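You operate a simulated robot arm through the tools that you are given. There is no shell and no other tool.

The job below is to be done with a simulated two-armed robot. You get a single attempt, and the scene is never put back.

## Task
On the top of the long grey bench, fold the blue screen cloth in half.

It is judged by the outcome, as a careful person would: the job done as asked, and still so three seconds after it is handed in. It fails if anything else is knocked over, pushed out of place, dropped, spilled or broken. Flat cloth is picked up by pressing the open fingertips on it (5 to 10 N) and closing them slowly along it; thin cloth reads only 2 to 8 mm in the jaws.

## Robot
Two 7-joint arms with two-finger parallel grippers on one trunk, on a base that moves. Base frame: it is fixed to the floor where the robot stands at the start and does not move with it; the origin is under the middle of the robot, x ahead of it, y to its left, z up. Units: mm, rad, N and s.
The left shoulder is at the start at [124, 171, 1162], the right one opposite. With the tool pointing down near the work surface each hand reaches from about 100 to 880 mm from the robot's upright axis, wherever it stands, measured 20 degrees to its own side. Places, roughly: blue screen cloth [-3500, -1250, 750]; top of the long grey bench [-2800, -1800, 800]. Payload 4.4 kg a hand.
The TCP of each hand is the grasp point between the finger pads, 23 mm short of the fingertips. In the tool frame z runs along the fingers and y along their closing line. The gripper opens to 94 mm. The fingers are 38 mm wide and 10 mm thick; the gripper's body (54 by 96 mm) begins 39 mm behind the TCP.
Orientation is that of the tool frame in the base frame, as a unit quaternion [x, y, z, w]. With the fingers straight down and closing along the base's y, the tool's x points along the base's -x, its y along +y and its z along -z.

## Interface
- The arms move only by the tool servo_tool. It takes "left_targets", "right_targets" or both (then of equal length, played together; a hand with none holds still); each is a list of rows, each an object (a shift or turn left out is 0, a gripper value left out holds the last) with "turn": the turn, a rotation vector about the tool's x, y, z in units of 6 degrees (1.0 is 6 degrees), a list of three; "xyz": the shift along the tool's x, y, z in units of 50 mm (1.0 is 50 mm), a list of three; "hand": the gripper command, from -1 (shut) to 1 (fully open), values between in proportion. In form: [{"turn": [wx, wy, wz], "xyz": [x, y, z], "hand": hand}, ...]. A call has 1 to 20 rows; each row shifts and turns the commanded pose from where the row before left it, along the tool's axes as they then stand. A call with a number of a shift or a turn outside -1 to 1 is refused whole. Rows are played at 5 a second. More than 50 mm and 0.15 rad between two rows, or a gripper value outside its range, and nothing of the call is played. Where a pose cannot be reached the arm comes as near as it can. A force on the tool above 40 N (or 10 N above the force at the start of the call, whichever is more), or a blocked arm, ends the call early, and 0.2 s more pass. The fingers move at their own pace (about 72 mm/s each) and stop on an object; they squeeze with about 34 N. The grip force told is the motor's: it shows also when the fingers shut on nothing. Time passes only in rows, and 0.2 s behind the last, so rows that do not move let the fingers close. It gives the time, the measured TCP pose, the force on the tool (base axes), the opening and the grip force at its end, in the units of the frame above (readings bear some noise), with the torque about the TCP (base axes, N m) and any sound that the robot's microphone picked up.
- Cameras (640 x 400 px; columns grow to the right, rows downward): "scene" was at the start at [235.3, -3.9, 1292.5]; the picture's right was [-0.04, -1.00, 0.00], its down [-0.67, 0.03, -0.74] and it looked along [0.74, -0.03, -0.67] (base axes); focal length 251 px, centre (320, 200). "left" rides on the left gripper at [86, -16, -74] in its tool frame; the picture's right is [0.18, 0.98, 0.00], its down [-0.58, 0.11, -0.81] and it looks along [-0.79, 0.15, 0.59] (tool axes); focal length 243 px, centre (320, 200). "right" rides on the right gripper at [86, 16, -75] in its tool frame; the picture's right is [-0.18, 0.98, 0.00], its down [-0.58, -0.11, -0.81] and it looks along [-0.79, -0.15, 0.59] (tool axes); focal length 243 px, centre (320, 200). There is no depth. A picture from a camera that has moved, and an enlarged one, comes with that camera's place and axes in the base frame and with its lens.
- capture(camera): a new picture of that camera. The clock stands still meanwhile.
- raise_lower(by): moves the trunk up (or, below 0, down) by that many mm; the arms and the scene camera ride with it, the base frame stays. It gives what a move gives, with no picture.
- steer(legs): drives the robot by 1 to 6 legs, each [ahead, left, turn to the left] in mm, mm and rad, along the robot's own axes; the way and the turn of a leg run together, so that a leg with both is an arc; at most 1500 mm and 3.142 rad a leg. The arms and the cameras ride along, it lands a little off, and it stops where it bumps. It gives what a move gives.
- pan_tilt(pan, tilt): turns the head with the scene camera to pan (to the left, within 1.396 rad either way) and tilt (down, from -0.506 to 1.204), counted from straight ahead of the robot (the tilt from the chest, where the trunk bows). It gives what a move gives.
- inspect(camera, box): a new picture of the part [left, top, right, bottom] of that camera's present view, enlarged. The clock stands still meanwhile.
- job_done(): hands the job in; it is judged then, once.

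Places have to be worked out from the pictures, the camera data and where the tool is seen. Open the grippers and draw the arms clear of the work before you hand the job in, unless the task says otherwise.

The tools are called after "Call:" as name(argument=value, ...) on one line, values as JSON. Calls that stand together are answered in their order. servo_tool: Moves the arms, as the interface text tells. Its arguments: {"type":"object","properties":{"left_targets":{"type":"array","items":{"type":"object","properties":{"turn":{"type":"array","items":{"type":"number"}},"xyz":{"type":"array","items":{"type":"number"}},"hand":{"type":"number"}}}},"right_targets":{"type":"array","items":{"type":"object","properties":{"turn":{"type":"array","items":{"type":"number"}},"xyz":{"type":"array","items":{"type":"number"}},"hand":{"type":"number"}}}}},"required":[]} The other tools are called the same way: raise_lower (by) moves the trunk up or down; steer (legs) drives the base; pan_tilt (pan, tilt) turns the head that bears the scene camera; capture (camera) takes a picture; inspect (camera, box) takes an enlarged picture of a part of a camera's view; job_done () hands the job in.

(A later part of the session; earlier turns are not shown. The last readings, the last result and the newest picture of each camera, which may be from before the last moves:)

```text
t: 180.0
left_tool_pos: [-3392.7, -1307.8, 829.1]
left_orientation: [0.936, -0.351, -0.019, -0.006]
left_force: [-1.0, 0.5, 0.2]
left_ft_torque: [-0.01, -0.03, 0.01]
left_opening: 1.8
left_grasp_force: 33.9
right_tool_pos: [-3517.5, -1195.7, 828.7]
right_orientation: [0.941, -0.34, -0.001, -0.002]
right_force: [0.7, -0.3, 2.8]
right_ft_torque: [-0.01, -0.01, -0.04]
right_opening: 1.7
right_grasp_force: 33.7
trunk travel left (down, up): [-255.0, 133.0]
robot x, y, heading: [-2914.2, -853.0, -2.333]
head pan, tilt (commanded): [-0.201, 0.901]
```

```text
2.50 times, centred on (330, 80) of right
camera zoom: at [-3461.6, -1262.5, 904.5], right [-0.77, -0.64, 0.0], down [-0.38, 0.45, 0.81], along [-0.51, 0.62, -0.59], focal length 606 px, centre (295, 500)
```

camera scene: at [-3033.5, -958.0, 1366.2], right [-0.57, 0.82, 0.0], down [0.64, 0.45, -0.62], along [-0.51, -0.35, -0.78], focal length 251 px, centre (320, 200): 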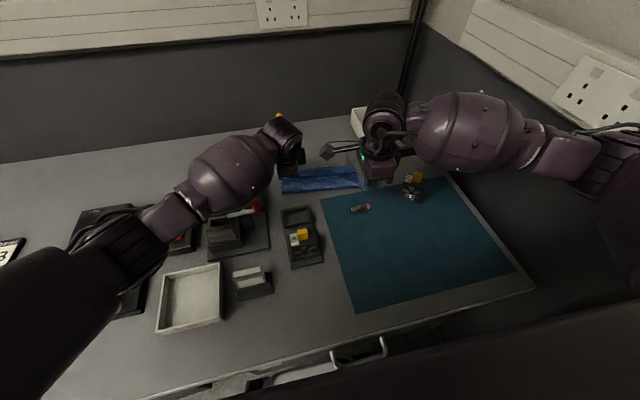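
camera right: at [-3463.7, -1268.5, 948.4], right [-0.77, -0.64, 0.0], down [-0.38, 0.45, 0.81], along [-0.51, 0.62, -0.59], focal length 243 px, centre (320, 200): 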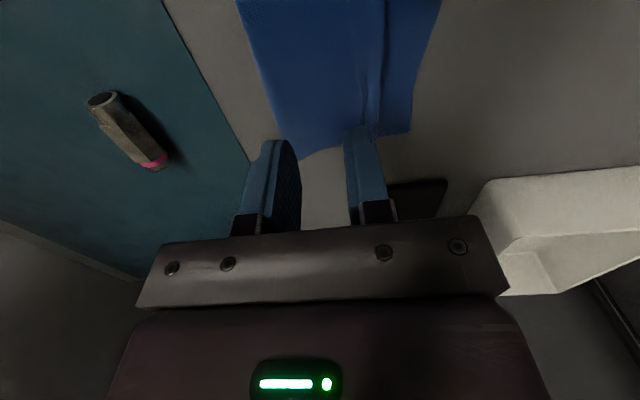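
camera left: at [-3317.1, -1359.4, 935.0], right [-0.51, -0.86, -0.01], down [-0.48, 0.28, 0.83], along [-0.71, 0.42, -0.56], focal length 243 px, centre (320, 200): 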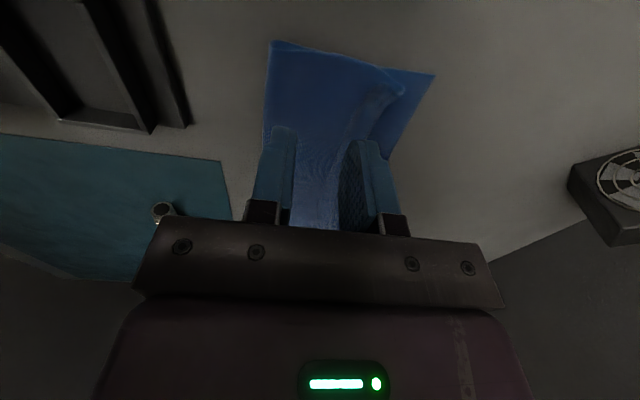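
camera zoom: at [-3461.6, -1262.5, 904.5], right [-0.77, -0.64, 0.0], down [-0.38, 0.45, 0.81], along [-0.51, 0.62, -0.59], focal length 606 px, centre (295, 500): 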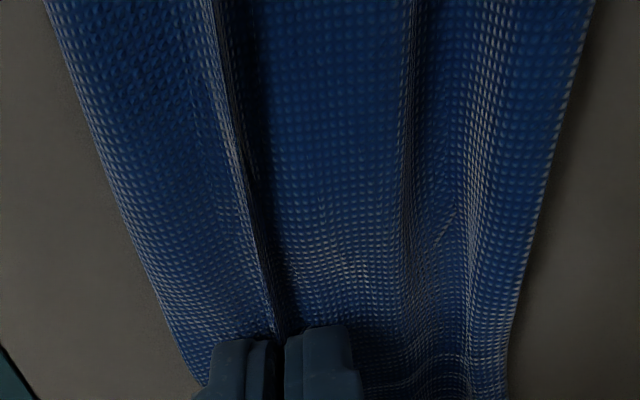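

The top layer now spreads smoothly from crease to the back edge, with the strip unrolled. I release by opening both jaws slowly to about 28 mm, then lift straight up.

Call:
servo_tool(left_targets=[{"hand": -0.92}, {"hand": -0.84}, {"hand": -0.76}, {"hand": -0.68}, {"hand": -0.6}, {"hand": -0.5}, {"hand": -0.4}, {"xyz": [0, 0, -0.2]}, {"xyz": [0, 0, -0.5]}, {"xyz": [0, 0, -0.6]}, {}], right_targets=[{"hand": -0.92}, {"hand": -0.84}, {"hand": -0.76}, {"hand": -0.68}, {"hand": -0.6}, {"hand": -0.5}, {"hand": -0.4}, {"xyz": [0, 0, -0.2]}, {"xyz": [0, 0, -0.5]}, {"xyz": [0, 0, -0.6]}, {}])

Call:
capture(camera="left")

Call:
capture(camera="right")

Call:
inspect(camera="scene", box=[270, 140, 370, 203])

```text
t: 182.4
left_tool_pos: [-3391.4, -1310.5, 892.6]
left_orientation: [0.936, -0.351, -0.02, -0.007]
left_force: [0.1, 0.0, -0.7]
left_ft_torque: [-0.01, -0.01, -0.01]
left_opening: 28.3
left_grasp_force: 0.1
right_tool_pos: [-3515.9, -1195.1, 892.7]
right_orientation: [0.94, -0.34, -0.001, -0.003]
right_force: [0.5, 0.2, 0.4]
right_ft_torque: [0.03, 0.04, -0.01]
right_opening: 28.1
right_grasp_force: 0.1
trunk travel left (down, up): [-255.0, 133.0]
robot x, y, heading: [-2911.5, -851.6, -2.33]
head pan, tilt (commanded): [-0.201, 0.901]
```

```text
taken
camera left: at [-3314.0, -1356.4, 962.6], right [-0.51, -0.86, -0.01], down [-0.48, 0.28, 0.83], along [-0.71, 0.42, -0.56], focal length 243 px, centre (320, 200)
```

left: 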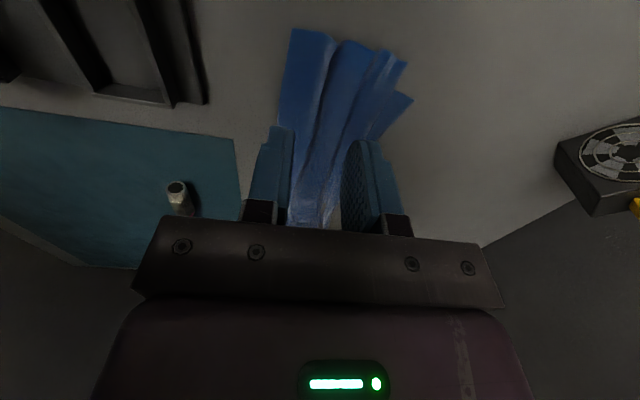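

```text
taken
camera right: at [-3460.1, -1262.4, 969.0], right [-0.77, -0.64, 0.0], down [-0.38, 0.45, 0.81], along [-0.51, 0.62, -0.59], focal length 243 px, centre (320, 200)
```

right: 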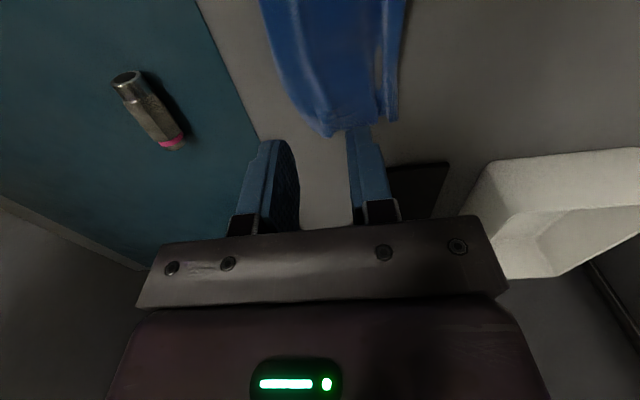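

```text
6.35 times, centred on (320, 172) of scene
camera zoom: at [-3034.0, -958.4, 1366.0], right [-0.57, 0.82, 0.0], down [0.64, 0.45, -0.62], along [-0.51, -0.35, -0.78], focal length 1595 px, centre (320, 381)
```

zoom: 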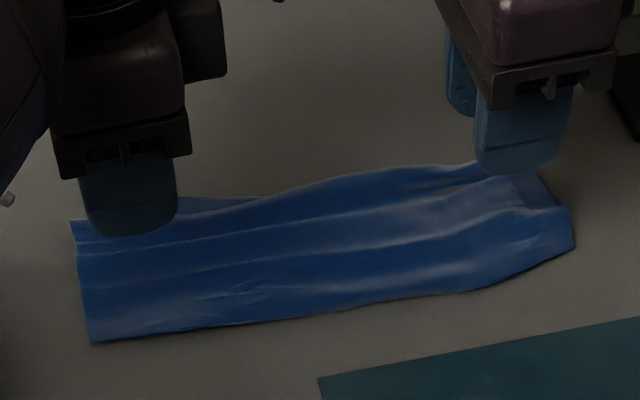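

Released. I raise both hands high and draw them back to inspect the result.

Call:
servo_tool(left_targets=[{"xyz": [0, 0, -0.9]}, {"xyz": [0, 0, -0.9]}, {"xyz": [0.7, -0.6, 0]}, {"xyz": [0.7, -0.6, 0]}, {}], right_targets=[{"xyz": [0, 0, -0.9]}, {"xyz": [0, -0.8, -0.4]}, {"xyz": [0, -0.9, 0]}, {"xyz": [0, -0.9, 0]}, {}])

Call:
inspect(camera="scene", box=[270, 140, 370, 203])

Call:
inspect(camera="scene", box=[275, 150, 325, 202])

Call:
inspect(camera="scene", box=[315, 150, 365, 202])

Call:
capture(camera="left")

```text
t: 183.6
left_tool_pos: [-3297.2, -1314.0, 980.1]
left_orientation: [0.936, -0.351, -0.019, -0.007]
left_force: [-0.4, -0.5, -0.3]
left_ft_torque: [0.01, 0.02, -0.01]
left_opening: 28.5
left_grasp_force: 0.0
right_tool_pos: [-3435.2, -1095.7, 958.8]
right_orientation: [0.94, -0.34, 0.0, -0.002]
right_force: [-0.3, -0.3, 0.0]
right_ft_torque: [-0.01, -0.01, -0.03]
right_opening: 28.0
right_grasp_force: 0.0
trunk travel left (down, up): [-255.0, 133.0]
robot x, y, heading: [-2907.7, -849.8, -2.331]
head pan, tilt (commanded): [-0.201, 0.901]
```

```text
6.35 times, centred on (320, 172) of scene
camera zoom: at [-3034.3, -958.5, 1366.0], right [-0.57, 0.82, 0.0], down [0.64, 0.45, -0.62], along [-0.51, -0.35, -0.78], focal length 1595 px, centre (320, 381)
```

zoom: 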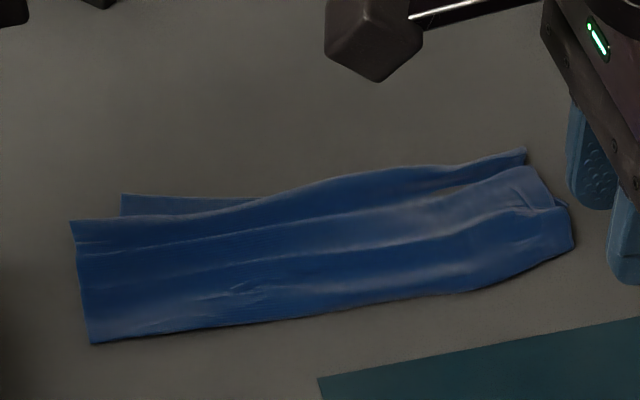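

```text
7.69 times, centred on (300, 176) of scene
camera zoom: at [-3034.3, -958.5, 1366.0], right [-0.57, 0.82, 0.0], down [0.64, 0.45, -0.62], along [-0.51, -0.35, -0.78], focal length 1932 px, centre (474, 385)
```

zoom: 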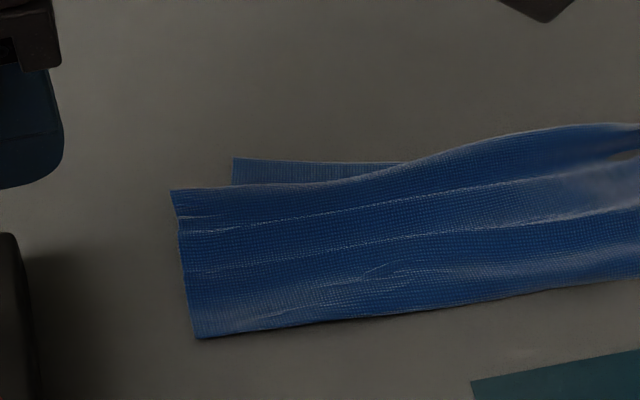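

```text
7.69 times, centred on (340, 176) of scene
camera zoom: at [-3034.3, -958.5, 1366.0], right [-0.57, 0.82, 0.0], down [0.64, 0.45, -0.62], along [-0.51, -0.35, -0.78], focal length 1932 px, centre (166, 385)
```

zoom: 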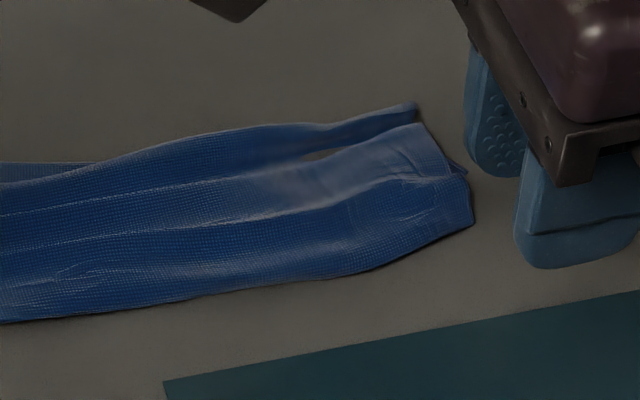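

```text
taken
camera left: at [-3218.2, -1360.3, 1051.2], right [-0.51, -0.86, -0.01], down [-0.48, 0.28, 0.83], along [-0.71, 0.42, -0.56], focal length 243 px, centre (320, 200)
```

left: 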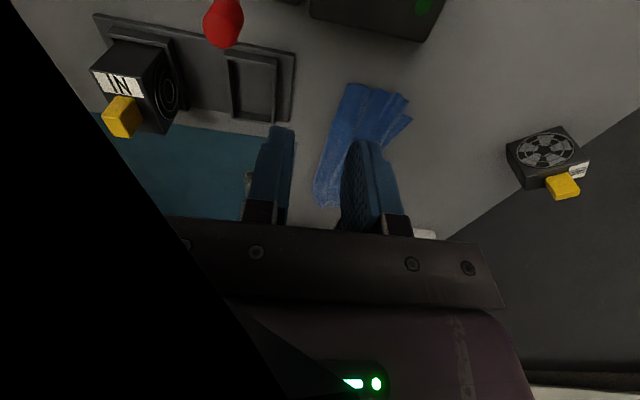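

The strip is unrolled, but the top layer is shifted about 25 mm left at the left end and the right end is wrinkled (crease n≈29 to far edges n≈86–99). I smooth the right end by pressing with the nearly closed fingertips in the middle and spreading the jaws to pull the wrinkles flat.

Call:
servo_tool(right_targets=[{"xyz": [-0.044, 0.6, 0.43], "hand": -0.872}, {"xyz": [-0.044, 0.6, 0.43]}, {"xyz": [-0.044, 0.6, 0.43]}, {"xyz": [-0.044, 0.6, 0.43]}, {"xyz": [-0.044, 0.6, 0.43]}, {}])

Call:
inspect(camera="right", box=[200, 0, 460, 230])

```text
t: 185.0
left_tool_pos: [-3296.6, -1313.3, 981.5]
left_orientation: [0.936, -0.35, -0.02, -0.006]
left_force: [0.3, 0.6, -0.1]
left_ft_torque: [-0.01, -0.02, 0.0]
left_opening: 28.3
left_grasp_force: 0.0
right_tool_pos: [-3536.9, -1205.8, 850.5]
right_orientation: [0.94, -0.34, -0.001, -0.001]
right_force: [-0.3, -0.5, -0.1]
right_ft_torque: [0.02, 0.04, -0.01]
right_opening: 5.9
right_grasp_force: 0.1
trunk travel left (down, up): [-255.0, 133.0]
robot x, y, heading: [-2909.0, -853.3, -2.326]
head pan, tilt (commanded): [-0.201, 0.901]
```

```text
1.74 times, centred on (330, 115) of right
camera zoom: at [-3481.2, -1273.2, 926.3], right [-0.77, -0.64, 0.0], down [-0.38, 0.45, 0.81], along [-0.51, 0.62, -0.59], focal length 422 px, centre (303, 348)
```

zoom: 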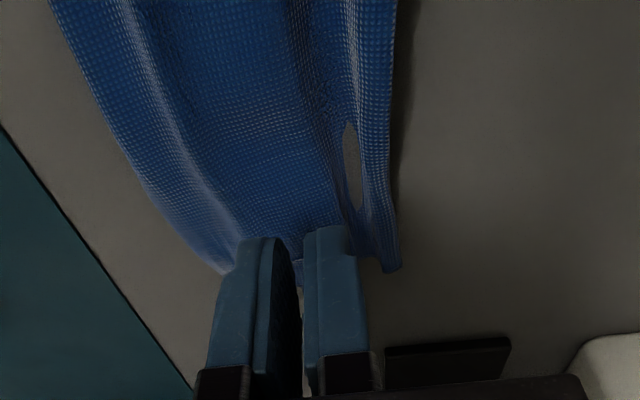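

The right end shows the layers slightly gathered. I lower the nearly closed fingertips onto the middle of the right end to press lightly.

Call:
servo_tool(right_targets=[{"xyz": [0, 0, 0.3]}, {"xyz": [0, 0, 0.1]}, {}])

Call:
servo_tool(right_targets=[{"xyz": [0, 0, 0.03]}, {"xyz": [0, 0, 0.03]}, {}])

Call:
servo_tool(right_targets=[{"xyz": [0, 0, 0.02]}, {"xyz": [0, 0, 0.015]}, {}])

```text
t: 185.8
left_tool_pos: [-3296.1, -1313.9, 982.0]
left_orientation: [0.936, -0.352, -0.019, -0.006]
left_force: [-0.1, 0.2, 0.5]
left_ft_torque: [-0.01, -0.01, 0.01]
left_opening: 28.2
left_grasp_force: 0.0
right_tool_pos: [-3536.4, -1205.6, 829.6]
right_orientation: [0.94, -0.341, -0.001, -0.002]
right_force: [1.0, -1.1, 1.5]
right_ft_torque: [-0.01, 0.03, -0.04]
right_opening: 6.1
right_grasp_force: 0.0
trunk travel left (down, up): [-255.0, 133.0]
robot x, y, heading: [-2911.1, -851.4, -2.331]
head pan, tilt (commanded): [-0.201, 0.901]
```

```text
t: 186.6
left_tool_pos: [-3295.7, -1312.2, 980.9]
left_orientation: [0.936, -0.352, -0.018, -0.007]
left_force: [0.0, -0.8, 1.0]
left_ft_torque: [0.0, -0.03, 0.01]
left_opening: 28.2
left_grasp_force: 0.1
right_tool_pos: [-3536.6, -1205.4, 826.7]
right_orientation: [0.94, -0.341, -0.001, -0.001]
right_force: [-0.2, 0.0, 0.0]
right_ft_torque: [0.01, -0.02, -0.03]
right_opening: 6.2
right_grasp_force: 0.1
trunk travel left (down, up): [-255.0, 133.0]
robot x, y, heading: [-2910.6, -854.1, -2.335]
head pan, tilt (commanded): [-0.201, 0.901]
```

```text
t: 187.4
left_tool_pos: [-3296.3, -1312.9, 981.8]
left_orientation: [0.936, -0.351, -0.019, -0.007]
left_force: [0.4, 0.1, 0.9]
left_ft_torque: [0.0, 0.01, 0.01]
left_opening: 28.2
left_grasp_force: 0.1
right_tool_pos: [-3538.3, -1206.4, 826.1]
right_orientation: [0.94, -0.34, -0.001, -0.002]
right_force: [0.3, -1.2, 4.4]
right_ft_torque: [0.04, 0.01, 0.01]
right_opening: 6.0
right_grasp_force: 0.0
trunk travel left (down, up): [-255.0, 133.0]
robot x, y, heading: [-2908.2, -851.3, -2.33]
head pan, tilt (commanded): [-0.201, 0.901]
```

Contact at 4.4 N. I spread the jaws from 6 to 56 mm in small steps to smooth the right end, then look.

Call:
servo_tool(right_targets=[{"xyz": [0, 0, 0.008], "hand": -0.8}, {"hand": -0.7}, {"hand": -0.6}, {"hand": -0.5}, {"hand": -0.4}, {"hand": -0.3}, {"hand": -0.2}, {"hand": -0.1}, {"hand": 0.0}, {"hand": 0.1}, {"hand": 0.2}, {}])

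Call:
inspect(camera="right", box=[200, 0, 460, 230])

Call:
inspect(camera="scene", box=[270, 140, 370, 203])

```text
t: 190.0
left_tool_pos: [-3295.5, -1313.6, 981.8]
left_orientation: [0.936, -0.351, -0.02, -0.007]
left_force: [0.6, 0.0, 0.4]
left_ft_torque: [0.02, -0.02, 0.02]
left_opening: 28.2
left_grasp_force: 0.0
right_tool_pos: [-3536.8, -1204.3, 825.6]
right_orientation: [0.94, -0.341, -0.001, -0.001]
right_force: [-1.7, -1.6, 11.3]
right_ft_torque: [0.29, -0.19, -0.01]
right_opening: 55.2
right_grasp_force: 0.0
trunk travel left (down, up): [-255.0, 133.0]
robot x, y, heading: [-2912.4, -849.6, -2.336]
head pan, tilt (commanded): [-0.201, 0.901]
```

```text
1.74 times, centred on (330, 115) of right
camera zoom: at [-3481.2, -1271.0, 901.1], right [-0.77, -0.64, 0.0], down [-0.38, 0.45, 0.81], along [-0.51, 0.62, -0.59], focal length 422 px, centre (303, 348)
```

zoom: 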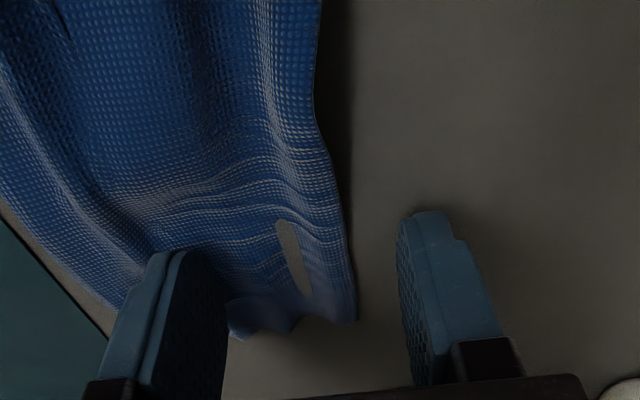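

```text
6.35 times, centred on (320, 172) of scene
camera zoom: at [-3032.9, -957.7, 1366.3], right [-0.57, 0.82, 0.0], down [0.64, 0.45, -0.62], along [-0.51, -0.35, -0.78], focal length 1595 px, centre (320, 381)
```

zoom: 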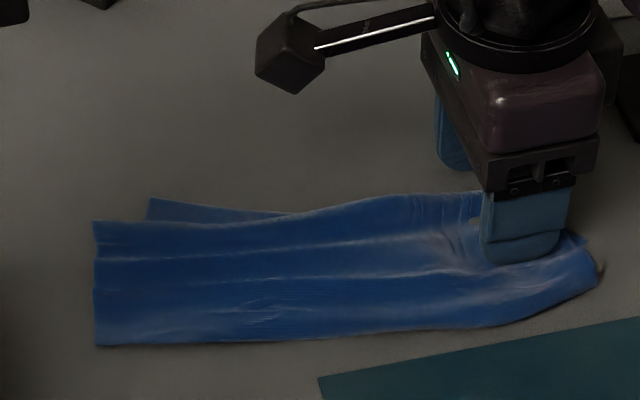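

The near finger pulled the right end toward me, but the wrinkles are still there. I lift the right hand and look from several views before deciding how to tidy up.

Call:
servo_tool(right_targets=[{"xyz": [0, 0, -0.3]}, {"xyz": [0, 0, -0.8]}, {"xyz": [0, 0, -0.9]}, {"xyz": [0, -0.8, -0.4]}, {"xyz": [0, -0.9, 0]}, {"xyz": [0, -0.9, 0]}, {}])

Call:
inspect(camera="scene", box=[270, 145, 370, 208])

Call:
inspect(camera="scene", box=[325, 155, 370, 200])

Call:
inspect(camera="left", box=[280, 60, 460, 220])

```text
t: 191.6
left_tool_pos: [-3294.7, -1314.5, 980.1]
left_orientation: [0.936, -0.351, -0.019, -0.007]
left_force: [0.3, -0.1, -0.4]
left_ft_torque: [0.02, 0.01, -0.02]
left_opening: 27.8
left_grasp_force: 0.0
right_tool_pos: [-3451.9, -1107.0, 951.0]
right_orientation: [0.94, -0.341, -0.001, -0.002]
right_force: [-0.7, 0.1, -0.1]
right_ft_torque: [0.04, 0.0, -0.01]
right_opening: 56.6
right_grasp_force: 0.1
trunk travel left (down, up): [-255.0, 133.0]
robot x, y, heading: [-2909.0, -855.5, -2.334]
head pan, tilt (commanded): [-0.201, 0.901]
```

```text
6.35 times, centred on (320, 176) of scene
camera zoom: at [-3033.9, -958.7, 1366.0], right [-0.57, 0.82, 0.0], down [0.64, 0.45, -0.62], along [-0.51, -0.35, -0.78], focal length 1595 px, centre (320, 349)
```

zoom: 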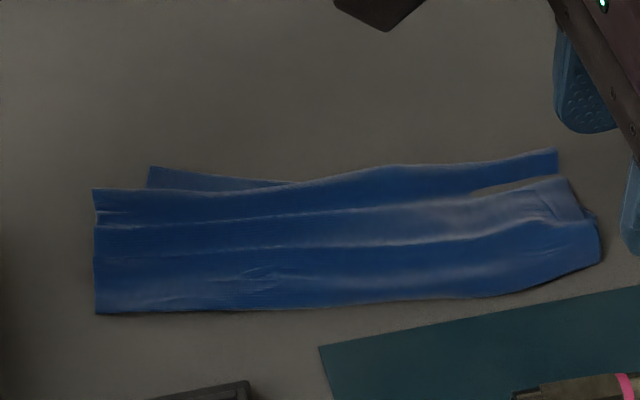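

```text
8.89 times, centred on (348, 178) of scene
camera zoom: at [-3033.9, -958.7, 1366.0], right [-0.57, 0.82, 0.0], down [0.64, 0.45, -0.62], along [-0.51, -0.35, -0.78], focal length 2232 px, centre (76, 400)
```

zoom: 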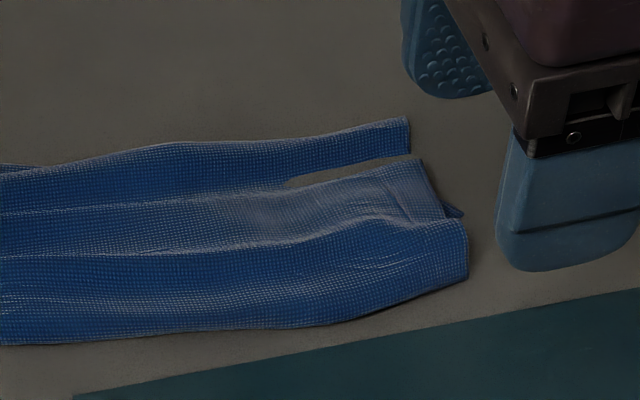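

```text
2.50 times, centred on (370, 140) of left
camera zoom: at [-3218.1, -1360.6, 1051.1], right [-0.51, -0.86, -0.01], down [-0.48, 0.28, 0.83], along [-0.71, 0.42, -0.56], focal length 606 px, centre (195, 350)
```

zoom: 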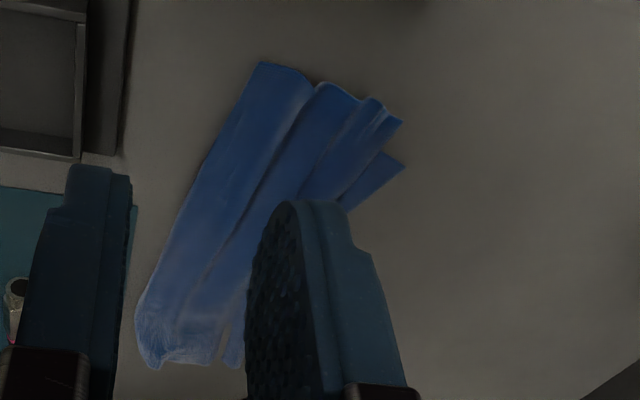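

The right end needs a closer look. I bring the right hand higher over the middle so that its camera views the right end from above.

Call:
servo_tool(right_targets=[{"xyz": [0.5, 0.7, -0.2], "hand": -1}, {"xyz": [0.5, 0.7, 0]}, {"xyz": [0.5, 0.5, 0]}, {}])

Call:
capture(camera="right")

Call:
inspect(camera="right", box=[250, 0, 450, 140])

```text
t: 192.6
left_tool_pos: [-3296.5, -1312.8, 981.5]
left_orientation: [0.936, -0.351, -0.019, -0.006]
left_force: [-0.6, -0.5, 0.7]
left_ft_torque: [0.0, 0.0, -0.02]
left_opening: 28.3
left_grasp_force: 0.1
right_tool_pos: [-3456.4, -1229.3, 954.3]
right_orientation: [0.94, -0.34, -0.001, -0.001]
right_force: [0.2, -0.1, -0.1]
right_ft_torque: [-0.03, 0.03, 0.03]
right_opening: 0.1
right_grasp_force: 34.2
trunk travel left (down, up): [-255.0, 133.0]
robot x, y, heading: [-2908.0, -852.8, -2.334]
head pan, tilt (commanded): [-0.201, 0.901]
```

```text
taken
camera right: at [-3401.0, -1295.6, 1030.5], right [-0.77, -0.64, 0.0], down [-0.38, 0.45, 0.81], along [-0.51, 0.62, -0.59], focal length 243 px, centre (320, 200)
```

right: 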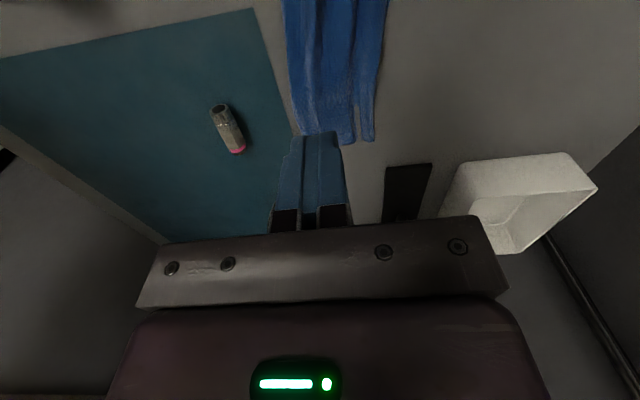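

```text
2.86 times, centred on (350, 70) of right
camera zoom: at [-3401.0, -1295.6, 1030.5], right [-0.77, -0.64, 0.0], down [-0.38, 0.45, 0.81], along [-0.51, 0.62, -0.59], focal length 693 px, centre (234, 571)
```

zoom: 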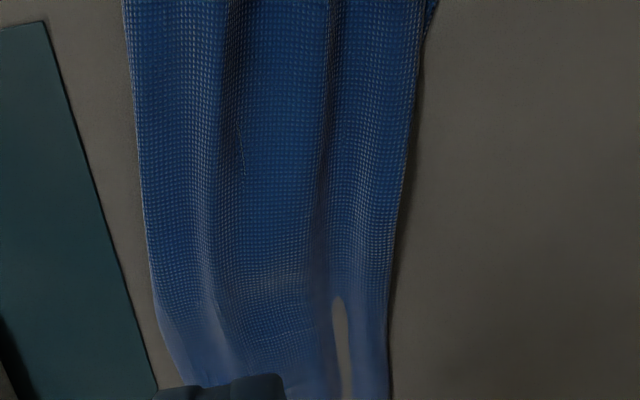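

Measuring shows the lower layer's back-left corner sticking out at (e≈43, n≈91) while the upper layer's corner is at (14, 79), and the lower layer's right end is drawn in: the lower layer is twisted by roughly 20° under the upper. I move the right hand away, and set the left hand (tilted 20°, jaws shut) above the exposed lower-layer corner to pull it left and untwist it.

Call:
servo_tool(left_targets=[{"turn": [0, 0.385, 0.9], "hand": -1}, {"turn": [-0.83, 0, 0]}, {"turn": [-0.83, 0, 0]}, {"turn": [-0.83, 0, 0]}, {"turn": [-0.83, 0, 0]}, {}], right_targets=[{"xyz": [-0.8, -0.4, 0]}, {"xyz": [-0.8, -0.4, 0]}, {"xyz": [-0.4, -0.8, 0]}, {"turn": [0, 0, 0.9]}, {}, {}])

Call:
servo_tool(left_targets=[{"xyz": [-0.37, 0.306, 0.6]}, {"xyz": [-0.37, 0.306, 0.6]}, {"xyz": [-0.37, 0.306, 0.6]}, {"xyz": [-0.37, 0.306, 0.6]}, {"xyz": [-0.37, 0.306, 0.6]}, {}])

Call:
capture(camera="left")

Call:
inspect(camera="scene", box=[270, 145, 370, 208])

```text
t: 194.0
left_tool_pos: [-3297.4, -1313.8, 979.2]
left_orientation: [0.905, -0.389, -0.069, 0.161]
left_force: [0.6, 0.6, 0.8]
left_ft_torque: [0.02, -0.01, -0.02]
left_opening: 0.1
left_grasp_force: 34.1
right_tool_pos: [-3482.4, -1100.1, 954.6]
right_orientation: [0.923, -0.384, -0.001, -0.002]
right_force: [-0.2, -0.6, -0.1]
right_ft_torque: [0.0, 0.0, 0.0]
right_opening: 0.0
right_grasp_force: 34.5
trunk travel left (down, up): [-255.0, 133.0]
robot x, y, heading: [-2909.4, -853.7, -2.329]
head pan, tilt (commanded): [-0.201, 0.901]
```

```text
t: 195.4
left_tool_pos: [-3448.6, -1331.0, 866.9]
left_orientation: [0.905, -0.389, -0.069, 0.161]
left_force: [0.1, -0.2, 0.3]
left_ft_torque: [0.04, 0.0, 0.0]
left_opening: 0.0
left_grasp_force: 34.1
right_tool_pos: [-3481.8, -1100.2, 955.1]
right_orientation: [0.923, -0.384, -0.001, -0.001]
right_force: [0.7, 0.2, 0.9]
right_ft_torque: [-0.04, 0.03, -0.01]
right_opening: 0.1
right_grasp_force: 34.5
trunk travel left (down, up): [-255.0, 133.0]
robot x, y, heading: [-2911.6, -845.9, -2.331]
head pan, tilt (commanded): [-0.201, 0.901]
```

```text
taken
camera left: at [-3360.5, -1366.5, 930.4], right [-0.54, -0.77, 0.34], down [-0.27, 0.54, 0.79], along [-0.79, 0.34, -0.5], focal length 243 px, centre (320, 200)
```

left: 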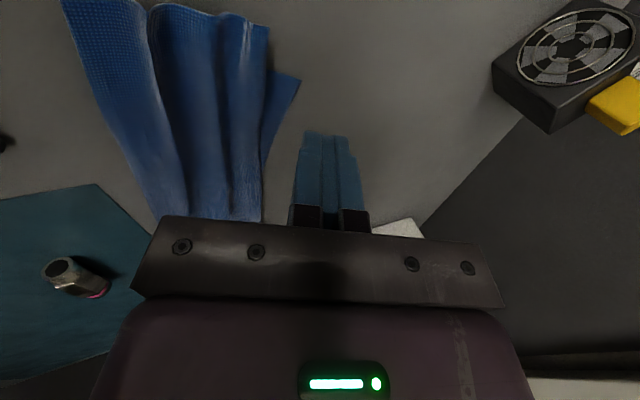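

```text
6.35 times, centred on (320, 176) of scene
camera zoom: at [-3033.0, -958.3, 1366.2], right [-0.57, 0.82, 0.0], down [0.64, 0.45, -0.62], along [-0.51, -0.35, -0.78], focal length 1595 px, centre (320, 349)
```

zoom: 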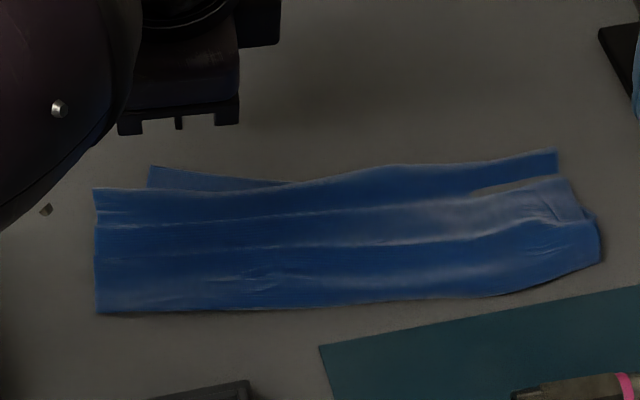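

The exposed corner of the lower layer is at (e≈43, n≈90). I lower the left fingertip onto it (aiming at e≈57, n≈84), stopping just above.

Call:
servo_tool(left_targets=[{"xyz": [0, -0.084, 0.352]}, {"xyz": [0, -0.084, 0.352]}, {}])

Call:
capture(camera="left")

```text
t: 196.2
left_tool_pos: [-3451.3, -1332.5, 832.1]
left_orientation: [0.905, -0.389, -0.069, 0.16]
left_force: [0.9, 0.1, -0.5]
left_ft_torque: [-0.01, 0.02, -0.02]
left_opening: 0.1
left_grasp_force: 34.5
right_tool_pos: [-3481.1, -1099.4, 953.1]
right_orientation: [0.923, -0.385, -0.001, -0.002]
right_force: [0.3, 0.0, -0.4]
right_ft_torque: [0.02, 0.02, 0.01]
right_opening: 0.0
right_grasp_force: 34.2
trunk travel left (down, up): [-255.0, 133.0]
robot x, y, heading: [-2911.9, -849.5, -2.328]
head pan, tilt (commanded): [-0.201, 0.901]
```

```text
taken
camera left: at [-3362.9, -1366.9, 895.1], right [-0.54, -0.77, 0.34], down [-0.27, 0.54, 0.79], along [-0.79, 0.34, -0.5], focal length 243 px, centre (320, 200)
```

left: 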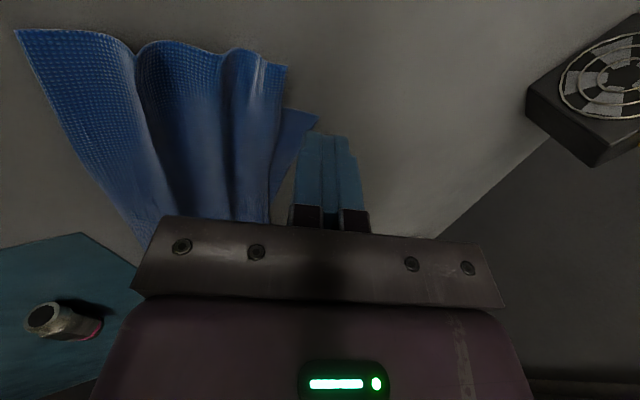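

The tip only just overlaps the corner. I shift it 5 mm toward me and 12 mm left, then lower in small steps to contact.

Call:
servo_tool(left_targets=[{"xyz": [0.24, -0.094, -0.034]}, {"xyz": [0, -0.0205, 0.0564]}, {}])

Call:
servo_tool(left_targets=[{"xyz": [0, -0.0137, 0.0376]}, {"xyz": [0, -0.0068, 0.0188]}, {}])

Call:
capture(camera="left")

```text
t: 197.0
left_tool_pos: [-3440.3, -1338.3, 827.8]
left_orientation: [0.905, -0.388, -0.069, 0.161]
left_force: [0.2, -0.1, -0.6]
left_ft_torque: [-0.03, 0.05, 0.01]
left_opening: 0.1
left_grasp_force: 33.9
right_tool_pos: [-3480.6, -1099.8, 953.7]
right_orientation: [0.923, -0.385, -0.001, 0.0]
right_force: [-0.7, 0.1, -0.6]
right_ft_torque: [0.02, -0.03, 0.0]
right_opening: 0.2
right_grasp_force: 34.0
trunk travel left (down, up): [-255.0, 133.0]
robot x, y, heading: [-2908.8, -852.2, -2.333]
head pan, tilt (commanded): [-0.201, 0.901]
```

```text
t: 197.8
left_tool_pos: [-3440.7, -1339.4, 826.7]
left_orientation: [0.904, -0.389, -0.07, 0.162]
left_force: [-1.3, -0.4, 7.3]
left_ft_torque: [0.03, 0.05, 0.0]
left_opening: 0.0
left_grasp_force: 33.7
right_tool_pos: [-3481.6, -1099.0, 954.4]
right_orientation: [0.923, -0.384, -0.001, -0.001]
right_force: [0.1, 0.7, -0.3]
right_ft_torque: [0.03, -0.01, 0.0]
right_opening: 0.2
right_grasp_force: 33.1
trunk travel left (down, up): [-255.0, 133.0]
robot x, y, heading: [-2910.5, -852.6, -2.336]
head pan, tilt (commanded): [-0.201, 0.901]
```

```text
taken
camera left: at [-3351.8, -1373.7, 889.3], right [-0.54, -0.77, 0.34], down [-0.27, 0.54, 0.79], along [-0.8, 0.34, -0.5], focal length 243 px, centre (320, 200)
```

left: 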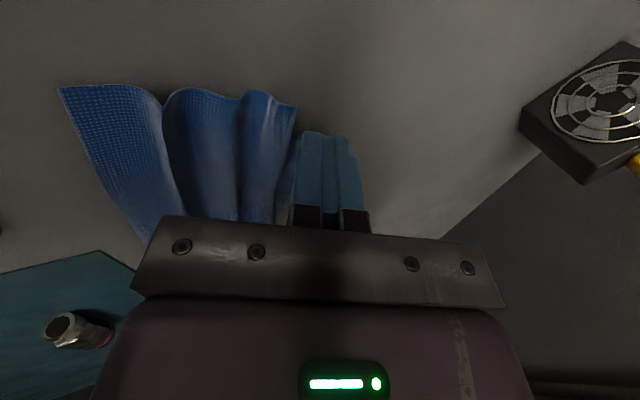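

Contact on the lower layer's corner at 7 N. I drag it 30 mm to the left.

Call:
servo_tool(left_targets=[{"xyz": [0.1, 0, 0]}, {"xyz": [0.1, 0, 0]}, {"xyz": [0.1, 0, 0]}, {"xyz": [0.1, 0, 0]}, {"xyz": [0.1, 0, 0]}, {"xyz": [0.1, 0, 0]}, {}])

Call:
capture(camera="left")

Call:
inspect(camera="scene", box=[270, 145, 370, 208])

```text
t: 199.4
left_tool_pos: [-3420.0, -1360.3, 825.8]
left_orientation: [0.905, -0.388, -0.068, 0.162]
left_force: [-0.9, 1.5, 9.4]
left_ft_torque: [0.1, 0.08, -0.03]
left_opening: 0.1
left_grasp_force: 33.5
right_tool_pos: [-3482.2, -1100.7, 953.5]
right_orientation: [0.923, -0.385, -0.001, -0.001]
right_force: [-0.3, -0.5, 0.3]
right_ft_torque: [-0.01, -0.05, -0.01]
right_opening: 0.1
right_grasp_force: 34.3
trunk travel left (down, up): [-255.0, 133.0]
robot x, y, heading: [-2911.7, -850.9, -2.325]
head pan, tilt (commanded): [-0.201, 0.901]
```

```text
taken
camera left: at [-3330.1, -1394.7, 889.4], right [-0.54, -0.77, 0.34], down [-0.27, 0.54, 0.79], along [-0.79, 0.34, -0.5], focal length 243 px, centre (320, 200)
```

left: 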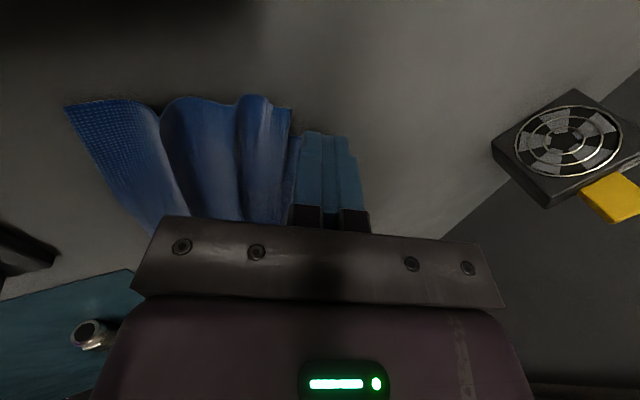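

```text
6.35 times, centred on (320, 176) of scene
camera zoom: at [-3033.1, -957.3, 1366.3], right [-0.57, 0.82, 0.0], down [0.64, 0.45, -0.62], along [-0.51, -0.35, -0.78], focal length 1595 px, centre (320, 349)
```

zoom: 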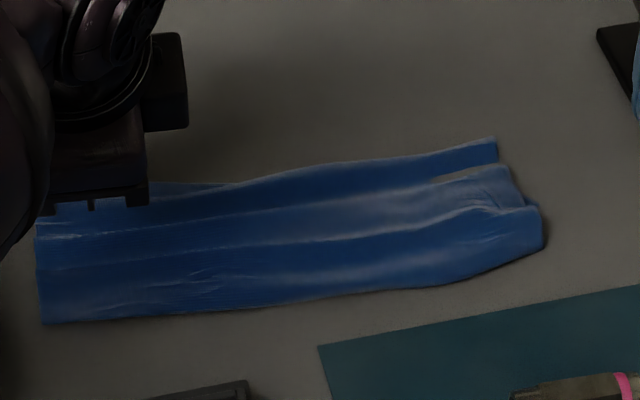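

The whole stack slid along, so the layers stick to each other. A cleaner way: pinch the upper layer's far edge with both hands, lift the whole cloth so that it hangs straight like a curtain, and then lay it down folded. I lift the left hand clear, set it upright, and look at the far edge.

Call:
servo_tool(left_targets=[{"xyz": [0, 0.2, -0.6]}, {"xyz": [0, 0.2, -0.6]}, {"turn": [0.83, 0, 0]}, {"turn": [0.83, 0, 0]}, {"turn": [0.83, 0, 0]}, {"turn": [0.83, 0, 0]}, {"xyz": [0.6, -0.6, -0.5]}, {"xyz": [0.4, -0.6, -0.5]}, {}])

Call:
inspect(camera="scene", box=[260, 140, 365, 206])

Call:
capture(camera="left")

```text
t: 201.4
left_tool_pos: [-3341.4, -1353.5, 937.5]
left_orientation: [0.919, -0.395, 0.0, 0.001]
left_force: [0.1, -0.1, -0.2]
left_ft_torque: [-0.02, 0.02, 0.01]
left_opening: 0.1
left_grasp_force: 34.2
right_tool_pos: [-3482.0, -1099.9, 954.6]
right_orientation: [0.923, -0.385, -0.001, -0.002]
right_force: [-0.4, 0.1, 0.0]
right_ft_torque: [0.01, -0.01, -0.01]
right_opening: 0.0
right_grasp_force: 34.6
trunk travel left (down, up): [-255.0, 133.0]
robot x, y, heading: [-2910.1, -851.9, -2.338]
head pan, tilt (commanded): [-0.201, 0.901]
```

```text
6.06 times, centred on (312, 173) of scene
camera zoom: at [-3034.0, -958.2, 1366.1], right [-0.57, 0.82, 0.0], down [0.64, 0.45, -0.62], along [-0.51, -0.35, -0.78], focal length 1522 px, centre (366, 364)
```

zoom: 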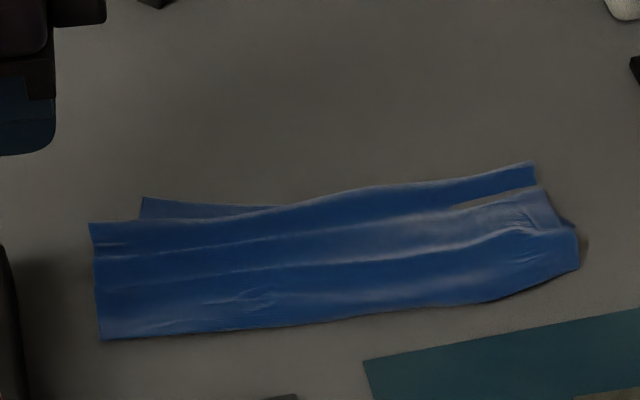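

```text
taken
camera left: at [-3269.8, -1405.1, 1010.9], right [-0.59, -0.81, 0.0], down [-0.48, 0.35, 0.81], along [-0.65, 0.47, -0.59], focal length 243 px, centre (320, 200)
```

left: 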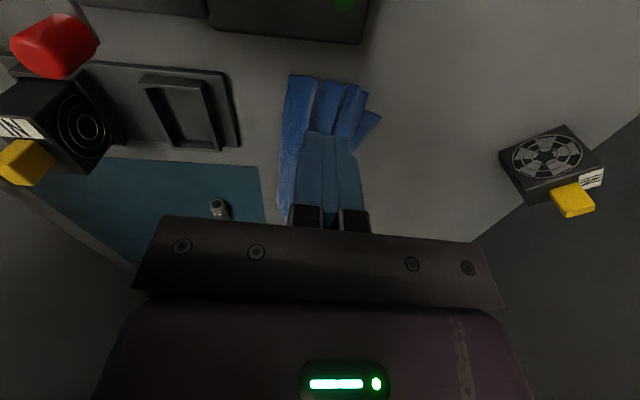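

The upper layer's far edge runs at n≈76 (left/mid) to 84 (right), e from −15 to 219. I bring the left hand to e≈0 (where only the upper layer lies) and the right hand to e≈198, jaws open about 24 and 20 mm, far fingers just overlapping the edge.

Call:
servo_tool(left_targets=[{"xyz": [-0.166, 0.2, 0.4], "hand": -0.489}, {"xyz": [-0.166, 0.2, 0.4]}, {"xyz": [-0.166, 0.2, 0.4]}, {"xyz": [-0.166, 0.2, 0.4]}, {}], right_targets=[{"xyz": [0.2355, 0.608, 0.48], "hand": -0.574}, {"xyz": [0.2355, 0.608, 0.48]}, {"xyz": [0.2355, 0.608, 0.48]}, {"xyz": [0.2355, 0.608, 0.48]}, {}])

Call:
inspect(camera="left", box=[200, 0, 460, 230])

Call:
inspect(camera="right", box=[200, 0, 460, 230])

```text
t: 202.6
left_tool_pos: [-3391.8, -1358.1, 858.5]
left_orientation: [0.919, -0.395, -0.002, 0.003]
left_force: [0.7, 0.0, 0.1]
left_ft_torque: [-0.01, 0.0, 0.0]
left_opening: 24.1
left_grasp_force: 0.0
right_tool_pos: [-3532.7, -1216.4, 859.6]
right_orientation: [0.923, -0.384, -0.001, -0.001]
right_force: [-0.8, -0.2, -0.8]
right_ft_torque: [0.0, -0.04, 0.03]
right_opening: 20.1
right_grasp_force: 0.0
trunk travel left (down, up): [-255.0, 133.0]
robot x, y, heading: [-2910.1, -851.4, -2.332]
head pan, tilt (commanded): [-0.201, 0.901]
```

```text
1.74 times, centred on (330, 115) of left
camera zoom: at [-3320.8, -1409.1, 931.4], right [-0.59, -0.81, 0.0], down [-0.48, 0.35, 0.81], along [-0.65, 0.47, -0.59], focal length 422 px, centre (303, 348)
```

zoom: 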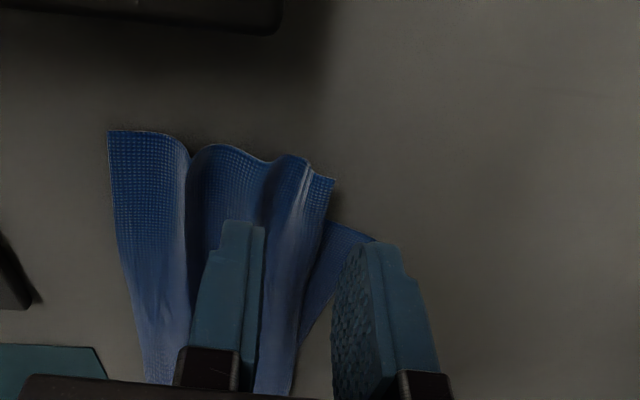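

```text
1.74 times, centred on (330, 115) of right
camera zoom: at [-3484.2, -1288.9, 934.5], right [-0.83, -0.56, 0.0], down [-0.33, 0.49, 0.81], along [-0.45, 0.67, -0.59], focal length 422 px, centre (303, 348)
```

zoom: 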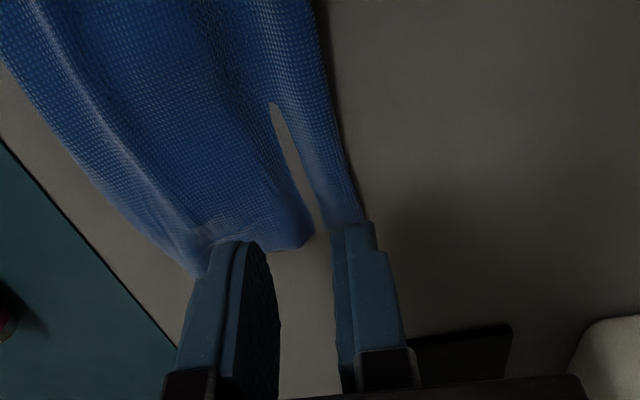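

The left corner of the upper layer turns out to be slightly raised, at n≈65. I shift the left hand 9 mm toward me, then lower both to near contact.

Call:
servo_tool(left_targets=[{"xyz": [0, -0.18, 0.2]}, {"xyz": [0, 0, 0.35]}, {}], right_targets=[{"xyz": [0, 0, 0.25]}, {"xyz": [0, 0, 0.35]}, {}])

Call:
inspect(camera="left", box=[200, 0, 460, 230])

Call:
inspect(camera="right", box=[200, 0, 460, 230])

```text
t: 203.4
left_tool_pos: [-3384.7, -1352.8, 830.5]
left_orientation: [0.919, -0.395, -0.001, 0.001]
left_force: [0.7, 0.5, 0.2]
left_ft_torque: [-0.01, -0.06, 0.0]
left_opening: 24.3
left_grasp_force: 0.1
right_tool_pos: [-3533.3, -1217.8, 828.3]
right_orientation: [0.923, -0.385, -0.001, -0.001]
right_force: [-0.5, -1.0, 0.6]
right_ft_torque: [0.02, -0.01, 0.02]
right_opening: 20.0
right_grasp_force: 0.1
trunk travel left (down, up): [-255.0, 133.0]
robot x, y, heading: [-2911.2, -854.2, -2.33]
head pan, tilt (commanded): [-0.201, 0.901]
```

```text
1.74 times, centred on (330, 115) of left
camera zoom: at [-3314.3, -1403.7, 904.5], right [-0.59, -0.81, 0.0], down [-0.48, 0.35, 0.81], along [-0.65, 0.47, -0.59], focal length 422 px, centre (303, 348)
```

zoom: 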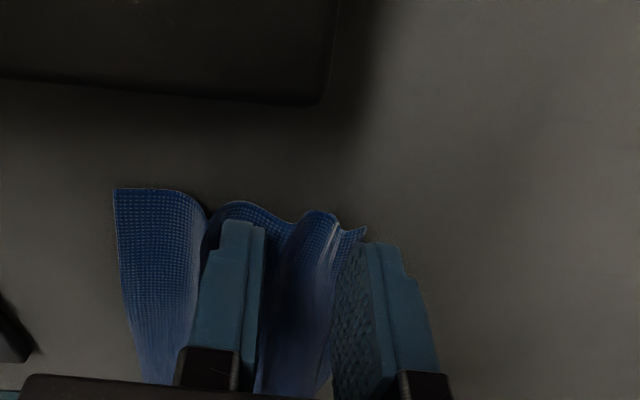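

```text
1.74 times, centred on (330, 115) of right
camera zoom: at [-3485.1, -1288.9, 903.8], right [-0.83, -0.56, 0.0], down [-0.33, 0.49, 0.81], along [-0.45, 0.67, -0.59], focal length 422 px, centre (303, 348)
```

zoom: 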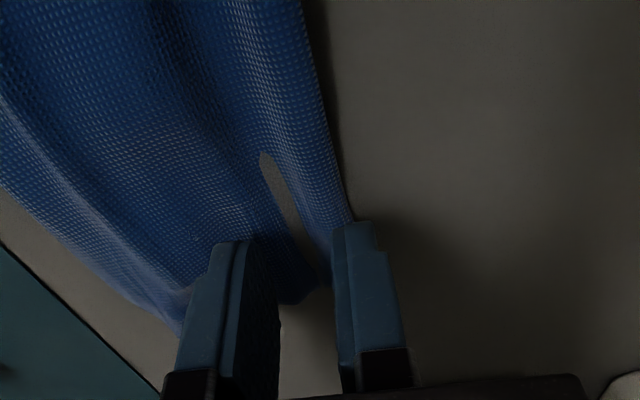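

Both jaws now straddle the upper layer's edge. I lower to contact in small steps.

Call:
servo_tool(left_targets=[{"xyz": [0, 0, 0.05]}, {"xyz": [0, 0, 0.03]}, {}], right_targets=[{"xyz": [0, 0, 0.03]}, {"xyz": [0, 0, 0.02]}, {}])

Call:
servo_tool(left_targets=[{"xyz": [0, 0, 0.02]}, {"xyz": [0, 0, 0.01]}, {}], right_targets=[{"xyz": [0, 0, 0.02]}, {"xyz": [0, 0, 0.01]}, {}])

```text
t: 204.2
left_tool_pos: [-3386.1, -1352.9, 826.9]
left_orientation: [0.919, -0.395, -0.001, 0.002]
left_force: [0.9, -0.3, 1.0]
left_ft_torque: [-0.02, -0.02, 0.01]
left_opening: 24.1
left_grasp_force: 0.5
right_tool_pos: [-3534.2, -1218.1, 826.7]
right_orientation: [0.923, -0.384, -0.001, -0.002]
right_force: [-0.5, 0.1, 0.3]
right_ft_torque: [-0.02, 0.02, 0.01]
right_opening: 20.2
right_grasp_force: 0.6
trunk travel left (down, up): [-255.0, 133.0]
robot x, y, heading: [-2908.7, -850.4, -2.335]
head pan, tilt (commanded): [-0.201, 0.901]
```

```text
t: 205.0
left_tool_pos: [-3385.6, -1353.0, 825.8]
left_orientation: [0.919, -0.395, -0.001, 0.003]
left_force: [-0.1, -0.5, 1.4]
left_ft_torque: [0.0, 0.05, -0.02]
left_opening: 24.0
left_grasp_force: 0.2
right_tool_pos: [-3534.1, -1217.3, 824.9]
right_orientation: [0.923, -0.384, -0.001, -0.002]
right_force: [1.4, 0.2, 2.9]
right_ft_torque: [0.07, -0.02, 0.01]
right_opening: 20.4
right_grasp_force: 0.1
trunk travel left (down, up): [-255.0, 133.0]
robot x, y, heading: [-2909.0, -852.9, -2.335]
head pan, tilt (commanded): [-0.201, 0.901]
```

Call:
servo_tool(left_targets=[{"xyz": [0, 0, 0.02]}, {}], right_targets=[{"xyz": [0, 0, 0.008]}, {}])

Call:
servo_tool(left_targets=[{"xyz": [0, 0, 0.01], "hand": -0.53}, {"hand": -0.58}, {"hand": -0.63}, {"hand": -0.68}, {"hand": -0.73}, {"hand": -0.78}, {"hand": -0.83}, {"hand": -0.88}, {"hand": -0.93}, {"hand": -1}, {"hand": -1}, {"hand": -1}], right_targets=[{"hand": -0.61}, {"hand": -0.65}, {"hand": -0.69}, {"hand": -0.73}, {"hand": -0.77}, {"hand": -0.81}, {"hand": -0.85}, {"hand": -0.89}, {"hand": -0.93}, {"hand": -1}, {"hand": -1}, {"hand": -1}])

Call:
inspect(camera="left", box=[200, 0, 460, 230])

Call:
inspect(camera="right", box=[200, 0, 460, 230])

```text
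t: 205.6
left_tool_pos: [-3385.1, -1353.5, 825.7]
left_orientation: [0.919, -0.395, -0.001, 0.003]
left_force: [0.0, -2.5, 9.8]
left_ft_torque: [0.08, -0.02, -0.02]
left_opening: 23.9
left_grasp_force: 0.0
right_tool_pos: [-3534.8, -1218.5, 824.7]
right_orientation: [0.923, -0.384, -0.001, -0.001]
right_force: [-1.2, 0.2, 1.1]
right_ft_torque: [0.02, 0.0, -0.02]
right_opening: 20.2
right_grasp_force: 0.3
trunk travel left (down, up): [-255.0, 133.0]
robot x, y, heading: [-2907.8, -856.1, -2.33]
head pan, tilt (commanded): [-0.201, 0.901]
```

```text
t: 208.2
left_tool_pos: [-3386.1, -1352.6, 824.9]
left_orientation: [0.919, -0.394, -0.001, 0.003]
left_force: [0.8, 0.6, 17.2]
left_ft_torque: [0.14, 0.12, -0.02]
left_opening: 2.0
left_grasp_force: 34.4
right_tool_pos: [-3533.8, -1218.8, 824.4]
right_orientation: [0.923, -0.384, -0.002, 0.0]
right_force: [-0.5, 0.2, 0.4]
right_ft_torque: [-0.02, -0.01, -0.01]
right_opening: 1.4
right_grasp_force: 34.2
trunk travel left (down, up): [-255.0, 133.0]
robot x, y, heading: [-2909.3, -853.7, -2.34]
head pan, tilt (commanded): [-0.201, 0.901]
```

```text
1.74 times, centred on (330, 115) of left
camera zoom: at [-3313.7, -1403.1, 898.2], right [-0.59, -0.81, 0.01], down [-0.48, 0.35, 0.81], along [-0.66, 0.47, -0.59], focal length 422 px, centre (303, 348)
```

zoom: 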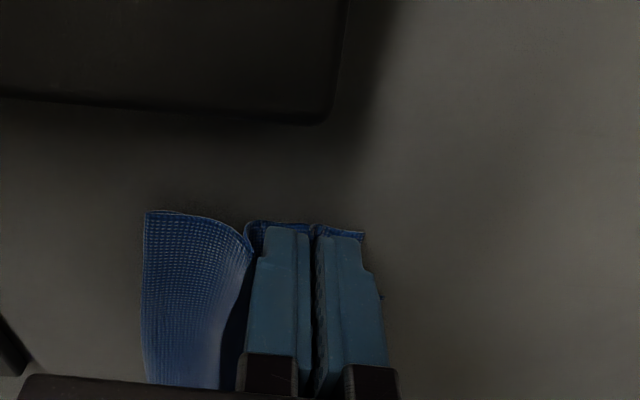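

```text
1.74 times, centred on (330, 115) of right
camera zoom: at [-3484.9, -1290.2, 901.6], right [-0.83, -0.56, 0.0], down [-0.33, 0.49, 0.81], along [-0.45, 0.67, -0.59], focal length 422 px, centre (303, 348)
```

zoom: 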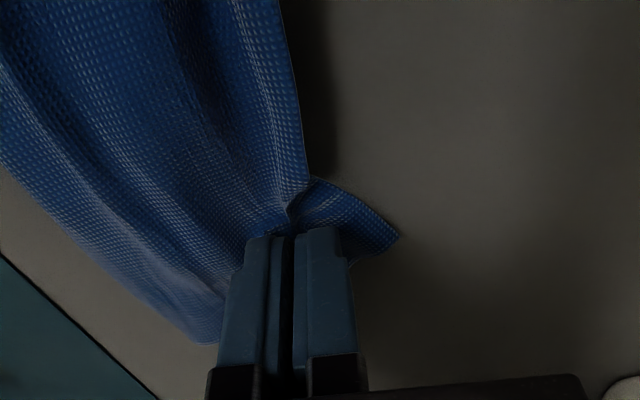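

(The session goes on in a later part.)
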